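You operate a simulated robot arm through the tools that you are given. There is no shell and no other tool. Be economical: measure what you need, move in short steps, check, and stop when the job is done.

Carry out the task below with a simulated robot arm. There is one attempt and no reset: what you move stays moved.

TASK
Shut the outer flap of the red-dot carton.

Only the result counts: the job must be done as asked and must still hold three seconds after the hand-in. Knocking over, shifting, dropping, spilling or breaking anything else fails it.

THE ROBOT
A 7-joint arm with a two-finger parallel gripper on a trunk, on a base that drives. Base frame: it is fixed to the floor where the robot stands at the start and does not move with it; the origin is under the middle of the robot, x ahead of it, y to its left, z up. Readings come in m, rad, newtons and seconds.
With the tool pointing down near the work surface it reaches from about 0.1 to 0.88 m from the robot's upright axis, wherever it stands. Its first joint turns from -2.007 to 2.007 rad. Places, roughly: outer flap of the red-dot carton [0.8, -0.1, 0.7]. Payload 3.91 kg.
The tool frame sits at the grasp point between the pads (the TCP): z along the fingers, y along the line on which they close. The tips reach 0.03 m beyond it. Largest opening 0.11 m; finger width 0.02, thickness 0.01; the body of the gripper, 0.048 by 0.112 m, starts 0.055 m behind the TCP.
Orientation is told as [roll, pitch, yaw] about the base's x, y, z axes, in that order, counted from this pose: with the fingers straight down and closing along the base's y, the tool's x points along the base's -x, its y along +y and its z along -z.

THE INTERFACE
- The arm moves only by the tool apply_moves. Its argument "increments" is a list of rows, each a list of 7 numbers: the shift along the tool's x, y, z in mm, then the turn, a rotation vector about the tool's x, y, z in rad, then the gripper command, from -1 (shut) to 1 (fully open), values between in proportion. In form: [[x, y, z, rx, ry, rz, claw], ...]. A call has 1 to 10 rows; each row shifts and turns the commanded pose from where the row before left it, along the tool's axes as they then stand. Each row takes 0.2 s and may step no farther than 0.05 m and 0.15 rad from the row before; otherwise, or with a gripper value out of range, the whole call is refused. Where a pose cannot be reached the arm comes as near as it can. A force on the tool above 40 N (or 10 N above the force at the start of the call, whichever is more), or a blocked arm, ends the call early, and 0.2 s more pass. Each finger travels about 0.153 m/s and halts on what it meets, pressing with about 40 N; the grip force reading is that of the motor and also rises with nothing between the fingers. The clock runs only during rows and for 0.2 s after the last one: add rows that do not move to give the fingers time. The reply holds the time, the measured pose of the TCP, the force on the tool along the base axes, the opening and the grip force, in the units named above and with some noise, with the torque about the TCP (base axes, N m) and any sound that the robot's microphone picked up, and new pictures: "pictures" is both (left out), scene, wrist or none.
- Cameras (640 x 400 px; columns grow to the right, rows downward): "scene" is now at [0.2009, 0.1494, 1.3026]; the picture's right is [-0.67, -0.74, 0.00], its down [-0.50, 0.46, -0.73] and it looks along [0.54, -0.49, -0.68] (base axes); focal length 237 px, centre (320, 200). "wrist" rides on the gripper at [0.072, 0.017, -0.103] in the tool frame; the picture's right is [-0.23, 0.97, 0.00], its down [-0.76, -0.18, -0.62] and it looks along [-0.61, -0.14, 0.78] (tool axes); focal length 222 px, centre (320, 200). There is no depth. A picture from a camera that has moved, and an enlarged one, comes with that camera's place and axes in the base frame and with its lens.
- move_column(by): slides the trunk up (or, below 0, down) by that many m; the arm and the scene camera ride with it, the base frame stays. It gives what a move gives, with no picture.
- drive_base(legs): drives the robot by 1 to 6 legs, each [ahead, left, turn to the left] in m, m and rad, along the robot's own axes; the way and the turn of a leg run together, so that a leg with both is an arc; at most 1.5 m and 3.142 rad a leg. The arm and the cameras ride along, it lands a little off, and it stops where it bumps. It gives what a move gives, and a new picture of the scene camera.
- head_to(pan, tilt): turns the head with the scene camera to pan (to the left, within 1.396 rad either way) and tilt (down, from -0.506 to 1.204), counted from straight ahead of the robot. It gives what a move gives, and a new picture of the scene camera.
- inspect(camera, box): a new picture of the part [left, top, right, bottom] of that camera's present view, enlarged. No time passes.
- job_done(): hands the job in; it is judged then, once.

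Go step by step. Nothing tells you exact positions but the pictures and the camera data: compare them with the known pose of the tool, close in by small moves and look again before you grip or let go. The budget is 120 turns and 260 pictures, counting those below and the enlarged ones. Unless the task says otherwise, let go and move clear before handing in, and close with one line.

The tools are called after "Emit:" as name(argument=value, ...) on one line, values as JSON. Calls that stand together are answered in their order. apply_moves: Moves the arm, as the interface text tells. Its arguments: {"type":"object","properties":{"increments":{"type":"array","items":{"type":"array","items":{"type":"number"}}},"pictures":{"type":"string","enum":["both","scene","wrist","none"]}},"required":["increments"]} The other tools are called the same way: move_column (by) slides the trunk up or down; drive_base (legs) drives the base; head_to (pan, tilt) turns the head that bears the scene camera; inspect (camera, box) takes an enlarged picture of a part of a camera's view; job_done () hands the job in.

At the start:

```text
time_s: 0.0
ee_pos: [0.5349, -0.3957, 1.0958]
orientation: [0.001, -0.001, -0.001]
force: [-0.4, -0.3, -0.4]
moment: [-0.02, 0.02, 0.0]
grip_width: 0.1099
finger_force: 0.0
trunk travel left (down, up): [-0.65, 0.34]
robot x, y, heading: [-0.0011, 0.0005, 0.003]
head pan, tilt: [-0.735, 0.747]
```

scene: 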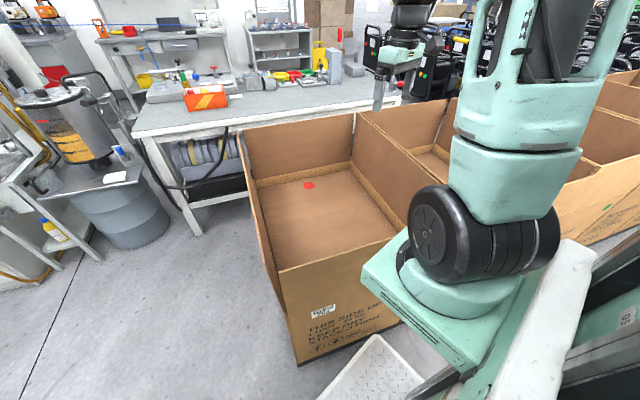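
wrist: 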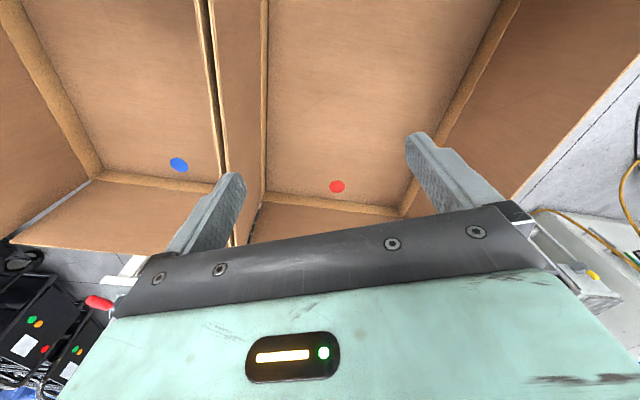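

I see several cartons whose tops carry upright flaps, with the red dot on one top. I'll enlarge the view before deciding which flap is the outer one.

Emit:
inspect(camera="scene", box=[220, 90, 460, 370])

Emit:
head_to(pan=-0.3, tilt=0.75)

```text
1.43 times, centred on (340, 230) of scene
camera zoom: at [0.2009, 0.1494, 1.3026], right [-0.67, -0.74, 0.0], down [-0.5, 0.46, -0.73], along [0.54, -0.49, -0.68], focal length 339 px, centre (291, 157)
```

zoom: 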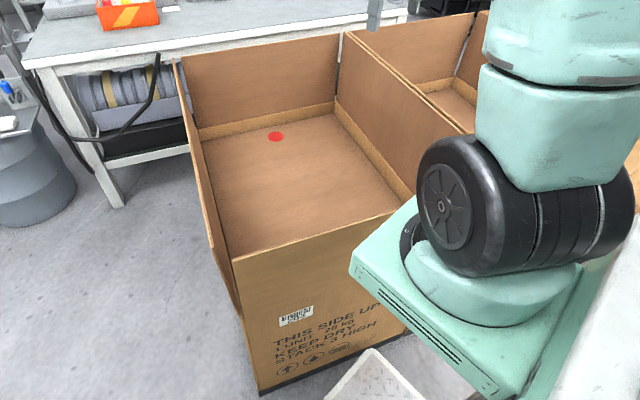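

```text
time_s: 0.9
ee_pos: [0.5361, -0.3966, 1.0946]
orientation: [0.0, -0.001, 0.0]
force: [0.6, -0.1, -0.4]
moment: [0.0, -0.04, 0.0]
grip_width: 0.1102
finger_force: 0.0
trunk travel left (down, up): [-0.65, 0.34]
robot x, y, heading: [0.0018, -0.0033, -0.001]
head pan, tilt: [-0.3, 0.75]
camera scene: at [0.2184, 0.1805, 1.3023], right [-0.3, -0.95, 0.0], down [-0.65, 0.2, -0.73], along [0.7, -0.22, -0.68], focal length 237 px, centre (320, 200)
```

scene: 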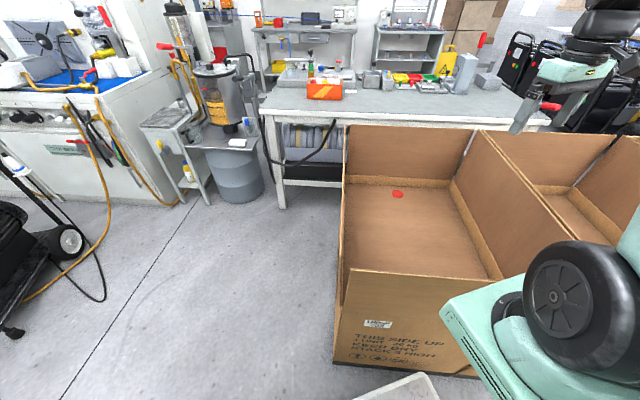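

The red-dot carton's left side holds a panel I need to see better.

Emit:
inspect(camera="scene", box=[320, 110, 420, 220])

Emit:
inspect(camera="scene", box=[320, 220, 440, 340])

Emit:
inspect(camera="wrist", box=[200, 0, 640, 240])

```text
3.64 times, centred on (370, 165) of scene
camera zoom: at [0.2184, 0.1805, 1.3023], right [-0.3, -0.95, 0.0], down [-0.65, 0.2, -0.73], along [0.7, -0.22, -0.68], focal length 862 px, centre (138, 327)
```

zoom: 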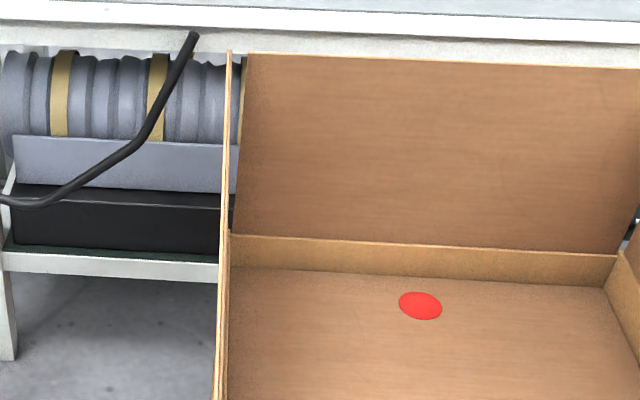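

```text
3.33 times, centred on (380, 280) of scene
camera zoom: at [0.2184, 0.1805, 1.3023], right [-0.3, -0.95, 0.0], down [-0.65, 0.2, -0.73], along [0.7, -0.22, -0.68], focal length 790 px, centre (120, -67)
```

zoom: 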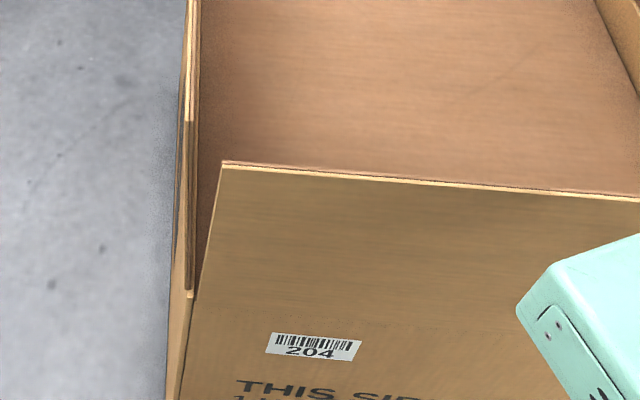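

```text
1.45 times, centred on (420, 120) of wrist
camera zoom: at [0.4636, -0.3815, 1.1981], right [0.23, 0.97, 0.0], down [0.76, -0.18, 0.62], along [0.61, -0.14, -0.78], focal length 323 px, centre (174, 316)
```

zoom: 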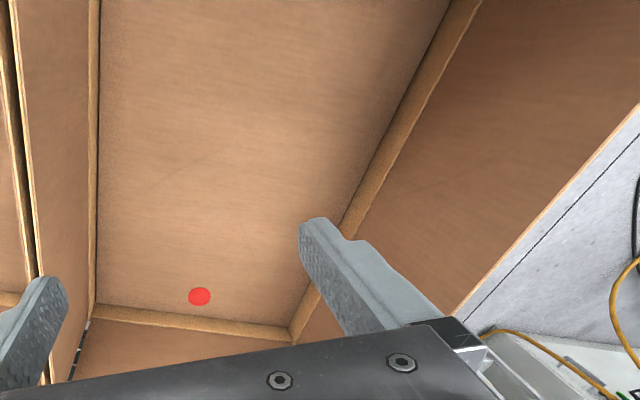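

The left panel is the outer flap: its hinge runs from about (0.48, 0.03) to (1.1, -0.24) at z≈0.6. It stands nearly upright to z≈0.81. I'll close the fingers and move high over to the outside of the flap.

Emit:
apply_moves(increments=[[-24, 40, 0, 0, 0, 0, -1], [-24, 40, 0, 0, 0, 0, -1], [-24, 40, 0, 0, 0, 0, -1], [-24, 40, 0, 0, 0, 0, -1], [-24, 40, 0, 0, 0, 0, -1], [-24, 40, 0, 0, 0, 0, -1], [-24, 40, 0, 0, 0, 0, -1], [-24, 40, 0, 0, 0, 0, -1], [-24, 40, 0, 0, 0, 0, -1], [-26, 46, 0, 0, 0, 0, -1]])

```text
refused: row 10 steps farther than a row can; nothing moved
```

The last row was too long, so I'll shorten it and repeat.

Emit:
apply_moves(increments=[[-25, 41, 0, 0, 0, 0, -1], [-25, 41, 0, 0, 0, 0, -1], [-25, 41, 0, 0, 0, 0, -1], [-25, 41, 0, 0, 0, 0, -1], [-25, 41, 0, 0, 0, 0, -1], [-25, 41, 0, 0, 0, 0, -1], [-25, 41, 0, 0, 0, 0, -1], [-25, 41, 0, 0, 0, 0, -1], [-25, 41, 0, 0, 0, 0, -1], [-22, 41, 0, 0, 0, 0, -1]])

```text
time_s: 3.1
ee_pos: [0.7839, 0.0118, 1.0984]
orientation: [-0.001, -0.001, -0.001]
force: [0.3, 0.2, -0.3]
moment: [0.07, -0.02, -0.04]
grip_width: 0.0
finger_force: 37.3
trunk travel left (down, up): [-0.65, 0.34]
robot x, y, heading: [-0.0016, -0.002, 0.001]
head pan, tilt: [-0.3, 0.75]
camera scene: at [0.2182, 0.1801, 1.3025], right [-0.3, -0.96, 0.0], down [-0.65, 0.2, -0.73], along [0.7, -0.22, -0.68], focal length 237 px, centre (320, 200)
camera wrist: at [0.7114, 0.0279, 1.2012], right [0.23, 0.97, 0.0], down [0.76, -0.18, 0.62], along [0.61, -0.14, -0.78], focal length 222 px, centre (320, 200)
```

scene: 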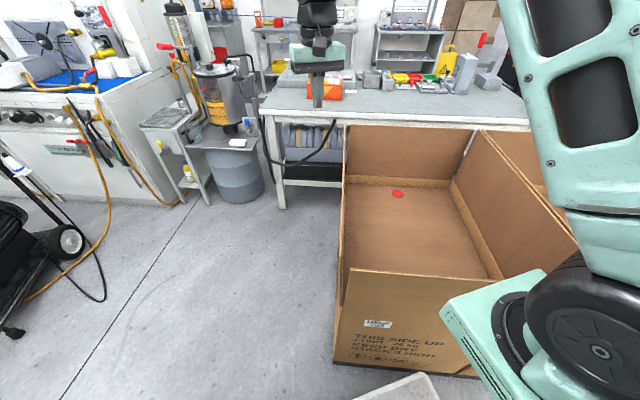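
wrist: 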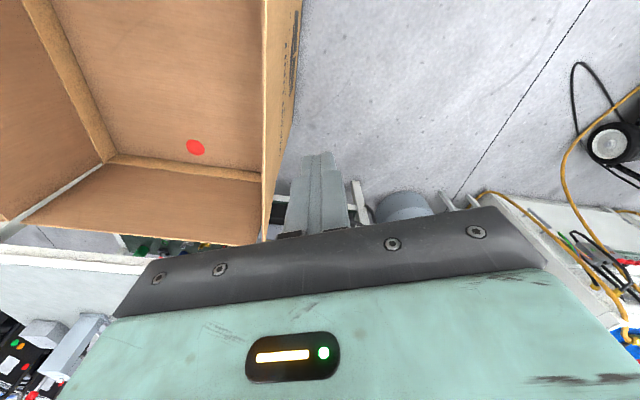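

The flap line in the wrist view agrees with my estimate, and the fingers are about 8 cm outside it. I'll descend until the tips are about 5 cm below its top edge.

Emit:
apply_moves(increments=[[0, 0, 40, 0, 0, 0, -1], [0, 0, 40, 0, 0, 0, -1], [0, 0, 40, 0, 0, 0, -1], [0, 0, 40, 0, 0, 0, -1], [0, 0, 40, 0, 0, 0, -1], [0, 0, 40, 0, 0, 0, -1], [0, 0, 40, 0, 0, 0, -1], [0, 0, 28, 0, 0, 0, -1]])

```text
time_s: 4.9
ee_pos: [0.7841, 0.0127, 0.7886]
orientation: [0.0, -0.001, 0.0]
force: [-0.9, 0.0, -0.1]
moment: [-0.01, -0.01, -0.01]
grip_width: 0.0
finger_force: 37.8
trunk travel left (down, up): [-0.65, 0.34]
robot x, y, heading: [-0.0025, 0.0028, 0.005]
head pan, tilt: [-0.3, 0.75]
camera scene: at [0.2182, 0.1806, 1.3024], right [-0.3, -0.96, 0.0], down [-0.65, 0.2, -0.73], along [0.7, -0.22, -0.68], focal length 237 px, centre (320, 200)
camera wrist: at [0.7112, 0.028, 0.8914], right [0.23, 0.97, 0.0], down [0.76, -0.18, 0.62], along [0.61, -0.14, -0.78], focal length 222 px, centre (320, 200)
```

scene: 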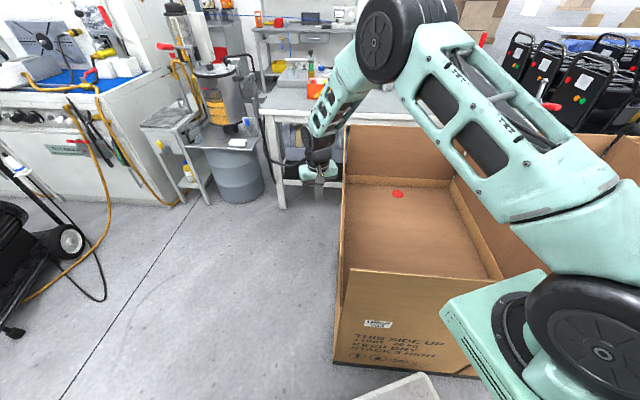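
wrist: 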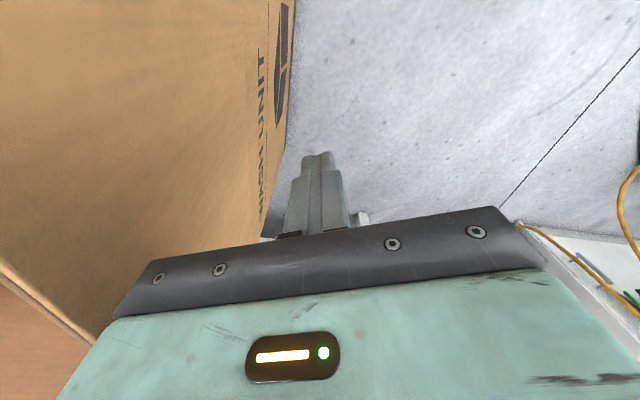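

The tips are now just outside the flap. I'll push inward perpendicular to it and watch the force.

Emit:
apply_moves(increments=[[9.6, -23, 0, 0, 0, 0, -1], [9.6, -23, 0, 0, 0, 0, -1], [7.7, -18.5, 0, 0, 0, 0, -1], [7.7, -18.5, 0, 0, 0, 0, -1], [7.7, -18.5, 0, 0, 0, 0, -1], [7.7, -18.5, 0, 0, 0, 0, -1]])

```text
time_s: 6.3
ee_pos: [0.7347, -0.1069, 0.7884]
orientation: [-0.002, -0.001, 0.001]
force: [-0.2, 0.3, 1.0]
moment: [0.02, -0.01, 0.02]
grip_width: 0.0003
finger_force: 37.8
trunk travel left (down, up): [-0.65, 0.34]
robot x, y, heading: [0.0012, 0.0026, 0.002]
head pan, tilt: [-0.3, 0.75]
camera scene: at [0.2185, 0.1808, 1.3023], right [-0.3, -0.96, 0.0], down [-0.65, 0.2, -0.73], along [0.7, -0.22, -0.68], focal length 237 px, centre (320, 200)
camera wrist: at [0.6623, -0.0916, 0.8895], right [0.23, 0.97, 0.0], down [0.76, -0.18, 0.62], along [0.61, -0.14, -0.78], focal length 222 px, centre (320, 200)
```

scene: 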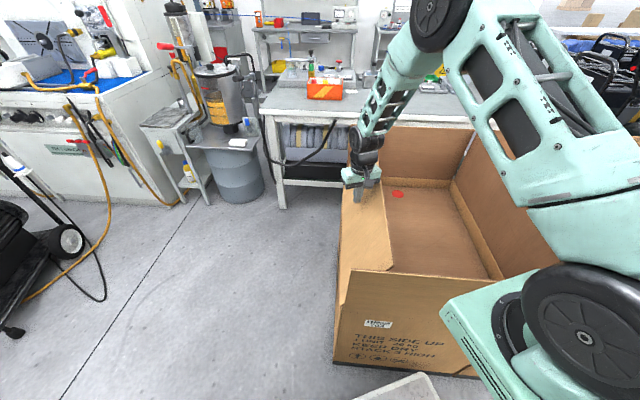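
wrist: 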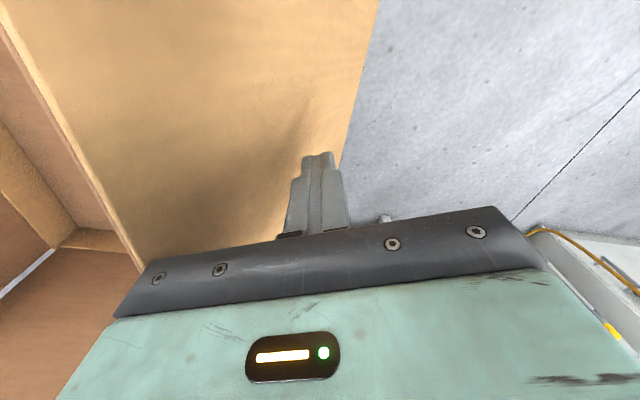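

The flap is tilting in with almost no resistance. I'll follow its arc inward and down.

Emit:
apply_moves(increments=[[9.6, -23, 5, 0, 0, 0, -1], [9.6, -23, 10, 0, 0, 0, -1], [7.7, -18.5, 18, 0, 0, 0, -1], [7.7, -18.5, 20, 0, 0, 0, -1], [3.9, -9.2, 18, 0, 0, 0, -1], [3.9, -9.2, 18, 0, 0, 0, -1]])

```text
time_s: 7.7
ee_pos: [0.6917, -0.21, 0.6976]
orientation: [0.0, -0.001, -0.003]
force: [-0.3, 0.5, 0.7]
moment: [-0.01, 0.03, -0.01]
grip_width: 0.0001
finger_force: 38.0
trunk travel left (down, up): [-0.65, 0.34]
robot x, y, heading: [0.0014, 0.0051, -0.005]
head pan, tilt: [-0.3, 0.75]
camera scene: at [0.2183, 0.1807, 1.3024], right [-0.3, -0.96, 0.0], down [-0.65, 0.2, -0.73], along [0.7, -0.22, -0.68], focal length 237 px, centre (320, 200)
camera wrist: at [0.6189, -0.1933, 0.8], right [0.23, 0.97, 0.0], down [0.76, -0.18, 0.62], along [0.61, -0.14, -0.78], focal length 222 px, centre (320, 200)
```

scene: 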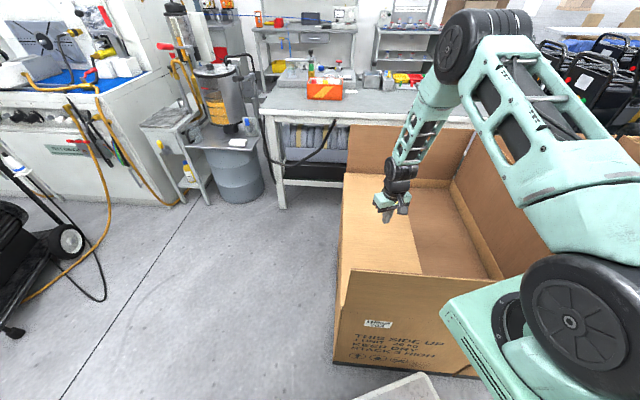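
wrist: 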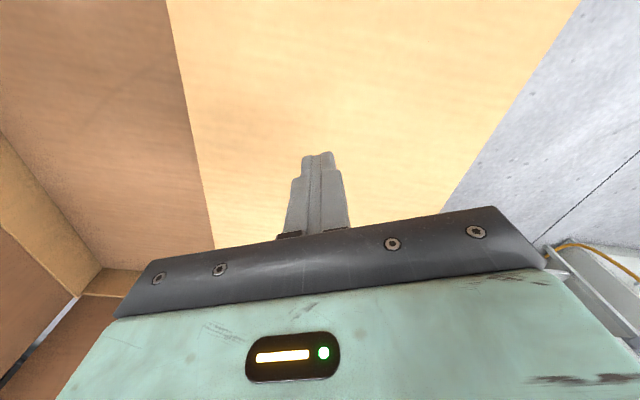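

The flap now slopes over the top with the fingertips on it. I'll press down in short steps.

Emit:
apply_moves(increments=[[2, -4.6, 15, 0, 0, 0, -1], [0, 0, 12, 0, 0, 0, -1], [0, 0, 12, 0, 0, 0, -1], [0, 0, 10, 0, 0, 0, -1]])

Emit:
inspect(camera="scene", box=[320, 110, 560, 380])

```text
time_s: 8.7
ee_pos: [0.6882, -0.2126, 0.6488]
orientation: [0.0, 0.001, -0.001]
force: [-0.1, -0.8, -1.0]
moment: [-0.03, -0.02, 0.02]
grip_width: 0.0
finger_force: 37.9
trunk travel left (down, up): [-0.65, 0.34]
robot x, y, heading: [-0.0029, -0.0022, -0.001]
head pan, tilt: [-0.3, 0.75]
camera scene: at [0.2184, 0.1806, 1.3024], right [-0.3, -0.96, 0.0], down [-0.65, 0.2, -0.73], along [0.7, -0.22, -0.68], focal length 237 px, centre (320, 200)
camera wrist: at [0.6163, -0.1976, 0.7519], right [0.23, 0.97, 0.0], down [0.76, -0.18, 0.62], along [0.61, -0.14, -0.78], focal length 222 px, centre (320, 200)
```

scene: 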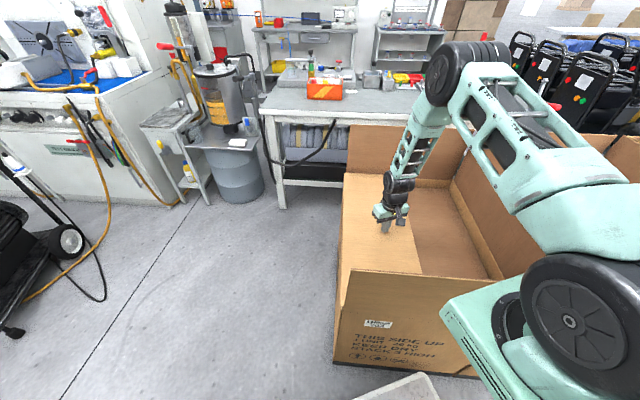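
wrist: 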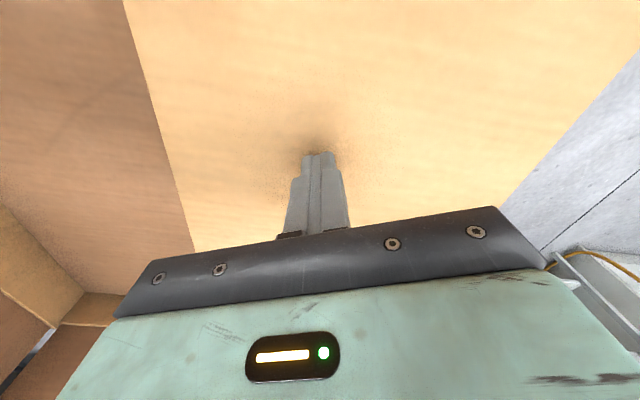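

```text
1.48 times, centred on (440, 245) of scene
camera zoom: at [0.2184, 0.1806, 1.3024], right [-0.3, -0.96, 0.0], down [-0.65, 0.2, -0.73], along [0.7, -0.22, -0.68], focal length 351 px, centre (142, 133)
```

zoom: 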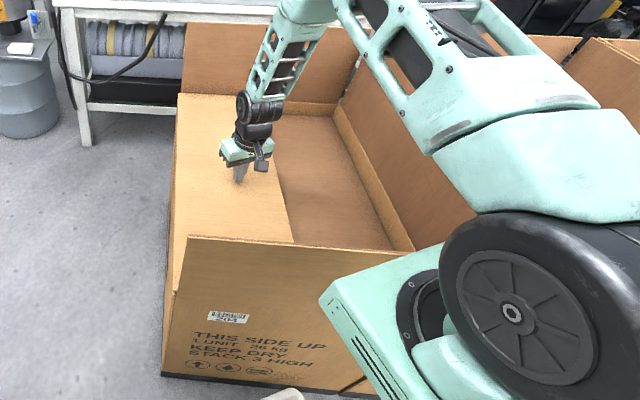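

It is nearly flat and still nothing pushes back. I'll keep pressing in small steps until it seats.

Emit:
apply_moves(increments=[[0, 0, 8, 0, 0, 0, -1], [0, 0, 6, 0, 0, 0, -1], [0, 0, 5, 0, 0, 0, -1], [0, 0, 5, 0, 0, 0, -1], [0, 0, 0, 0, 0, 0, -1]])

```text
time_s: 9.2
ee_pos: [0.689, -0.2138, 0.6438]
orientation: [0.002, 0.0, 0.0]
force: [-10.1, 1.1, 30.0]
moment: [0.08, 0.32, -0.08]
grip_width: 0.0
finger_force: 37.5
trunk travel left (down, up): [-0.65, 0.34]
robot x, y, heading: [0.0041, -0.0032, -0.002]
head pan, tilt: [-0.3, 0.75]
stopped in row 2: the force on the tool passed its limit (the readings are from after the stop); the commanded pose is now the measured one
camera scene: at [0.217, 0.181, 1.303], right [-0.3, -0.96, 0.0], down [-0.65, 0.2, -0.73], along [0.7, -0.22, -0.68], focal length 237 px, centre (320, 200)
camera wrist: at [0.616, -0.1976, 0.7464], right [0.23, 0.97, 0.0], down [0.76, -0.18, 0.62], along [0.61, -0.14, -0.78], focal length 222 px, centre (320, 200)
```

scene: 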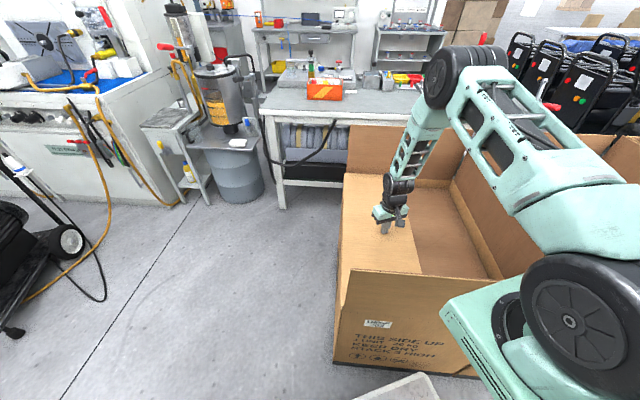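
wrist: 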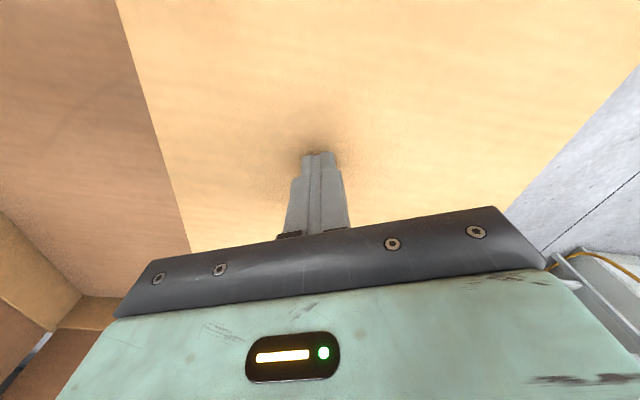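

The flap has met a firm stop with the tips at z≈0.614. I'll lift clear and see whether it stays down.

Emit:
apply_moves(increments=[[0, 0, -20, 0, 0, 0, -1], [0, 0, -40, 0, 0, 0, -1], [0, 0, -50, 0, 0, 0, -1], [0, 0, -50, 0, 0, 0, -1], [0, 0, -50, 0, 0, 0, -1], [0, 0, -50, 0, 0, 0, -1], [0, 0, 0, 0, 0, 0, -1], [0, 0, 0, 0, 0, 0, -1]])

Emit:
inspect(camera="scene", box=[320, 110, 560, 380])

```text
time_s: 11.0
ee_pos: [0.6873, -0.2172, 0.9003]
orientation: [0.001, 0.001, 0.0]
force: [0.2, 0.1, 0.0]
moment: [-0.02, 0.02, 0.05]
grip_width: 0.0001
finger_force: 37.8
trunk travel left (down, up): [-0.65, 0.34]
robot x, y, heading: [0.0007, 0.0004, -0.002]
head pan, tilt: [-0.3, 0.75]
camera scene: at [0.2184, 0.1805, 1.3023], right [-0.3, -0.96, 0.0], down [-0.65, 0.2, -0.73], along [0.7, -0.22, -0.68], focal length 237 px, centre (320, 200)
camera wrist: at [0.6156, -0.2004, 1.0033], right [0.23, 0.97, 0.0], down [0.76, -0.18, 0.62], along [0.61, -0.14, -0.78], focal length 222 px, centre (320, 200)
```

scene: 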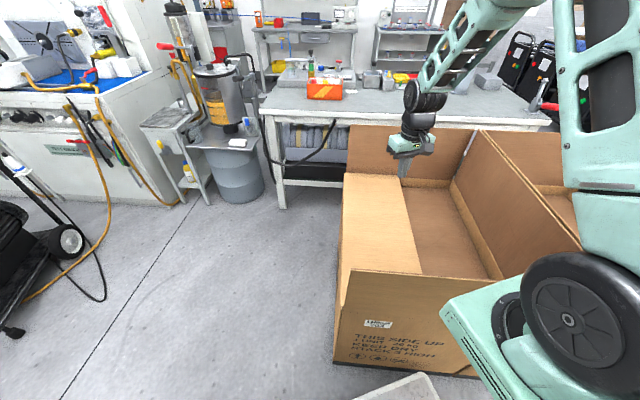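
wrist: 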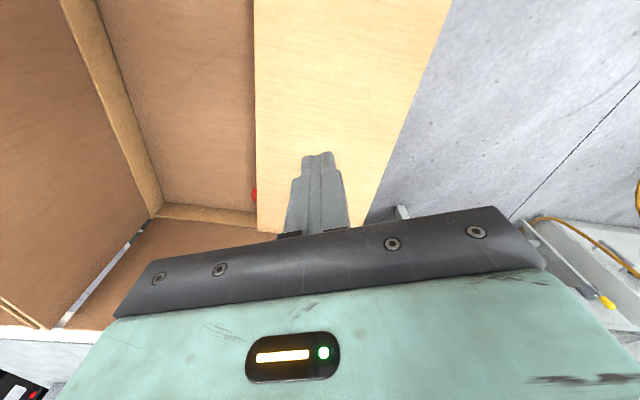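

```text
1.48 times, centred on (440, 245) of scene
camera zoom: at [0.2184, 0.1805, 1.3023], right [-0.3, -0.96, 0.0], down [-0.65, 0.2, -0.73], along [0.7, -0.22, -0.68], focal length 351 px, centre (142, 133)
```

zoom: 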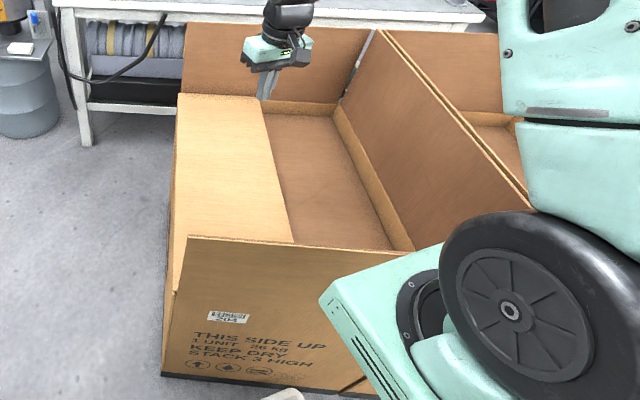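

The flap stayed where I left it. To confirm that it is really flat, I'll press gently near its free edge and compare the contact height.

Emit:
apply_moves(increments=[[14, -34, 0, 0, 0, 0, -1], [14, -34, 0, 0, 0, 0, -1], [0, 0, 48, 0, 0, 0, -1], [0, 0, 48, 0, 0, 0, -1], [0, 0, 48, 0, 0, 0, -1], [0, 0, 48, 0, 0, 0, -1], [0, 0, 38, 0, 0, 0, -1], [0, 0, 8, 0, 0, 0, -1]])

Emit:
apply_moves(increments=[[0, 0, 3, 0, 0, 0, -1], [0, 0, 3, 0, 0, 0, -1], [0, 0, 3, 0, 0, 0, -1], [0, 0, 3, 0, 0, 0, -1], [0, 0, 3, 0, 0, 0, -1], [0, 0, 3, 0, 0, 0, -1], [0, 0, 3, 0, 0, 0, -1]])

```text
time_s: 12.8
ee_pos: [0.661, -0.2804, 0.6628]
orientation: [0.001, -0.002, -0.001]
force: [-0.8, 0.0, 1.3]
moment: [0.0, -0.04, -0.03]
grip_width: 0.0002
finger_force: 37.6
trunk travel left (down, up): [-0.65, 0.34]
robot x, y, heading: [-0.0034, 0.0006, 0.0]
head pan, tilt: [-0.3, 0.75]
camera scene: at [0.2182, 0.1806, 1.3024], right [-0.3, -0.96, 0.0], down [-0.65, 0.2, -0.73], along [0.7, -0.22, -0.68], focal length 237 px, centre (320, 200)
camera wrist: at [0.5892, -0.265, 0.7661], right [0.23, 0.97, 0.0], down [0.76, -0.18, 0.62], along [0.61, -0.14, -0.78], focal length 222 px, centre (320, 200)
```

scene: 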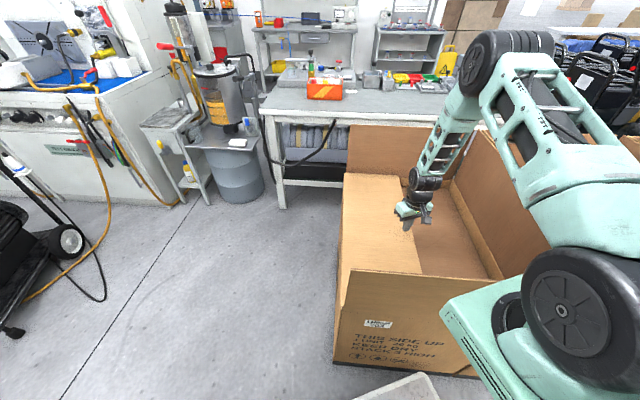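
wrist: 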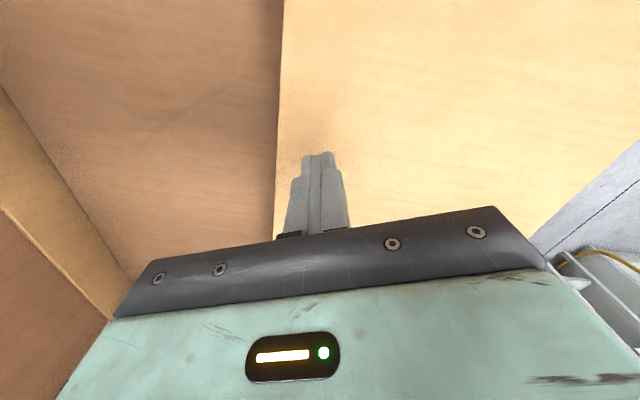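

```text
time_s: 14.4
ee_pos: [0.6609, -0.281, 0.6444]
orientation: [-0.002, -0.001, 0.0]
force: [-2.1, 2.0, 12.9]
moment: [0.08, 0.14, 0.02]
grip_width: 0.0004
finger_force: 37.8
trunk travel left (down, up): [-0.65, 0.34]
robot x, y, heading: [0.0024, -0.0039, -0.0]
head pan, tilt: [-0.3, 0.75]
camera scene: at [0.2179, 0.1807, 1.3027], right [-0.3, -0.96, 0.0], down [-0.65, 0.2, -0.73], along [0.7, -0.22, -0.68], focal length 237 px, centre (320, 200)
camera wrist: at [0.5893, -0.2656, 0.7464], right [0.23, 0.97, 0.0], down [0.76, -0.18, 0.62], along [0.61, -0.14, -0.78], focal length 222 px, centre (320, 200)
```

scene: 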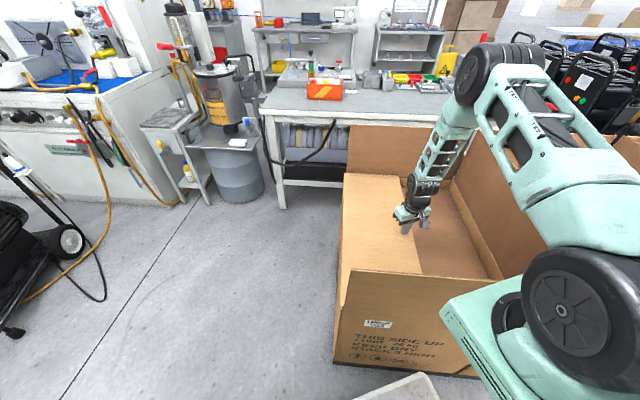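
wrist: 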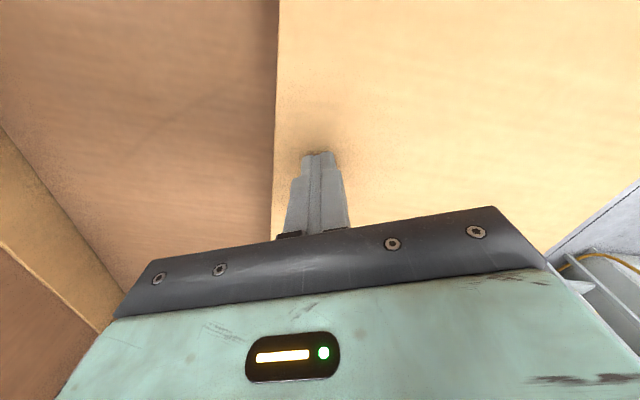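

Contact near the free edge is at the same height (z≈0.614) as at mid-flap, so it lies flat. I'll lift well clear and take a last look.

Emit:
apply_moves(increments=[[0, 0, -20, 0, 0, 0, -1], [0, 0, -45, 0, 0, 0, -1], [0, 0, -50, 0, 0, 0, -1], [0, 0, -50, 0, 0, 0, -1], [0, 0, -50, 0, 0, 0, -1], [0, 0, -50, 0, 0, 0, -1], [0, 0, -50, 0, 0, 0, -1], [0, 0, -50, 0, 0, 0, -1], [0, 0, 0, 0, 0, 0, -1], [0, 0, 0, 0, 0, 0, -1]])

Emit:
inspect(camera="scene", box=[320, 110, 560, 380])

```text
time_s: 16.6
ee_pos: [0.6607, -0.2811, 1.0079]
orientation: [-0.001, 0.0, -0.001]
force: [-0.2, -0.4, -0.5]
moment: [-0.01, 0.0, 0.01]
grip_width: 0.0
finger_force: 37.8
trunk travel left (down, up): [-0.65, 0.34]
robot x, y, heading: [0.0001, 0.0002, 0.006]
head pan, tilt: [-0.3, 0.75]
camera scene: at [0.2184, 0.1805, 1.3023], right [-0.3, -0.96, 0.0], down [-0.65, 0.2, -0.73], along [0.7, -0.22, -0.68], focal length 237 px, centre (320, 200)
camera wrist: at [0.5881, -0.266, 1.1099], right [0.23, 0.97, 0.0], down [0.76, -0.18, 0.62], along [0.61, -0.14, -0.78], focal length 222 px, centre (320, 200)
```

scene: 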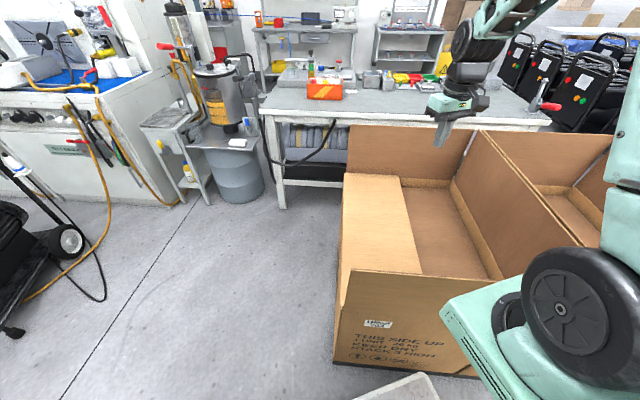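
wrist: 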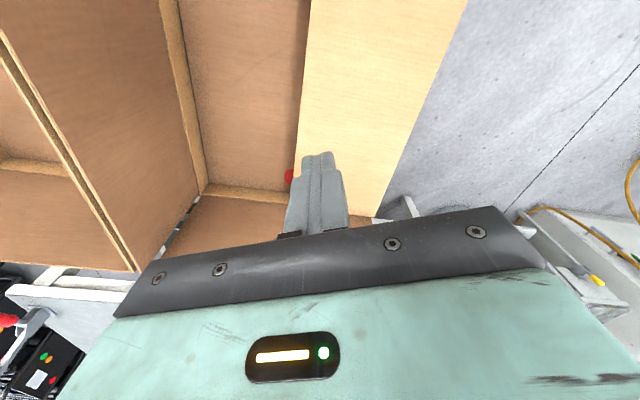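

```text
1.48 times, centred on (440, 245) of scene
camera zoom: at [0.2184, 0.1805, 1.3023], right [-0.3, -0.96, 0.0], down [-0.65, 0.2, -0.73], along [0.7, -0.22, -0.68], focal length 351 px, centre (142, 133)
```

zoom: 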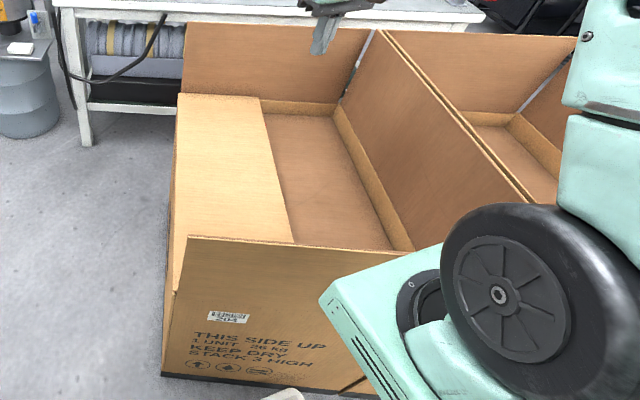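

The outer flap lies flat and holds, the other flaps are unmoved, and the arm is clear, so I'm handing in.

Emit:
job_done()

```text
The job is handed in.
```

The outer (left-hand) flap of the red-dot carton is shut: it lies flat, stayed down after I let go, and in the pictures nothing else has moved.
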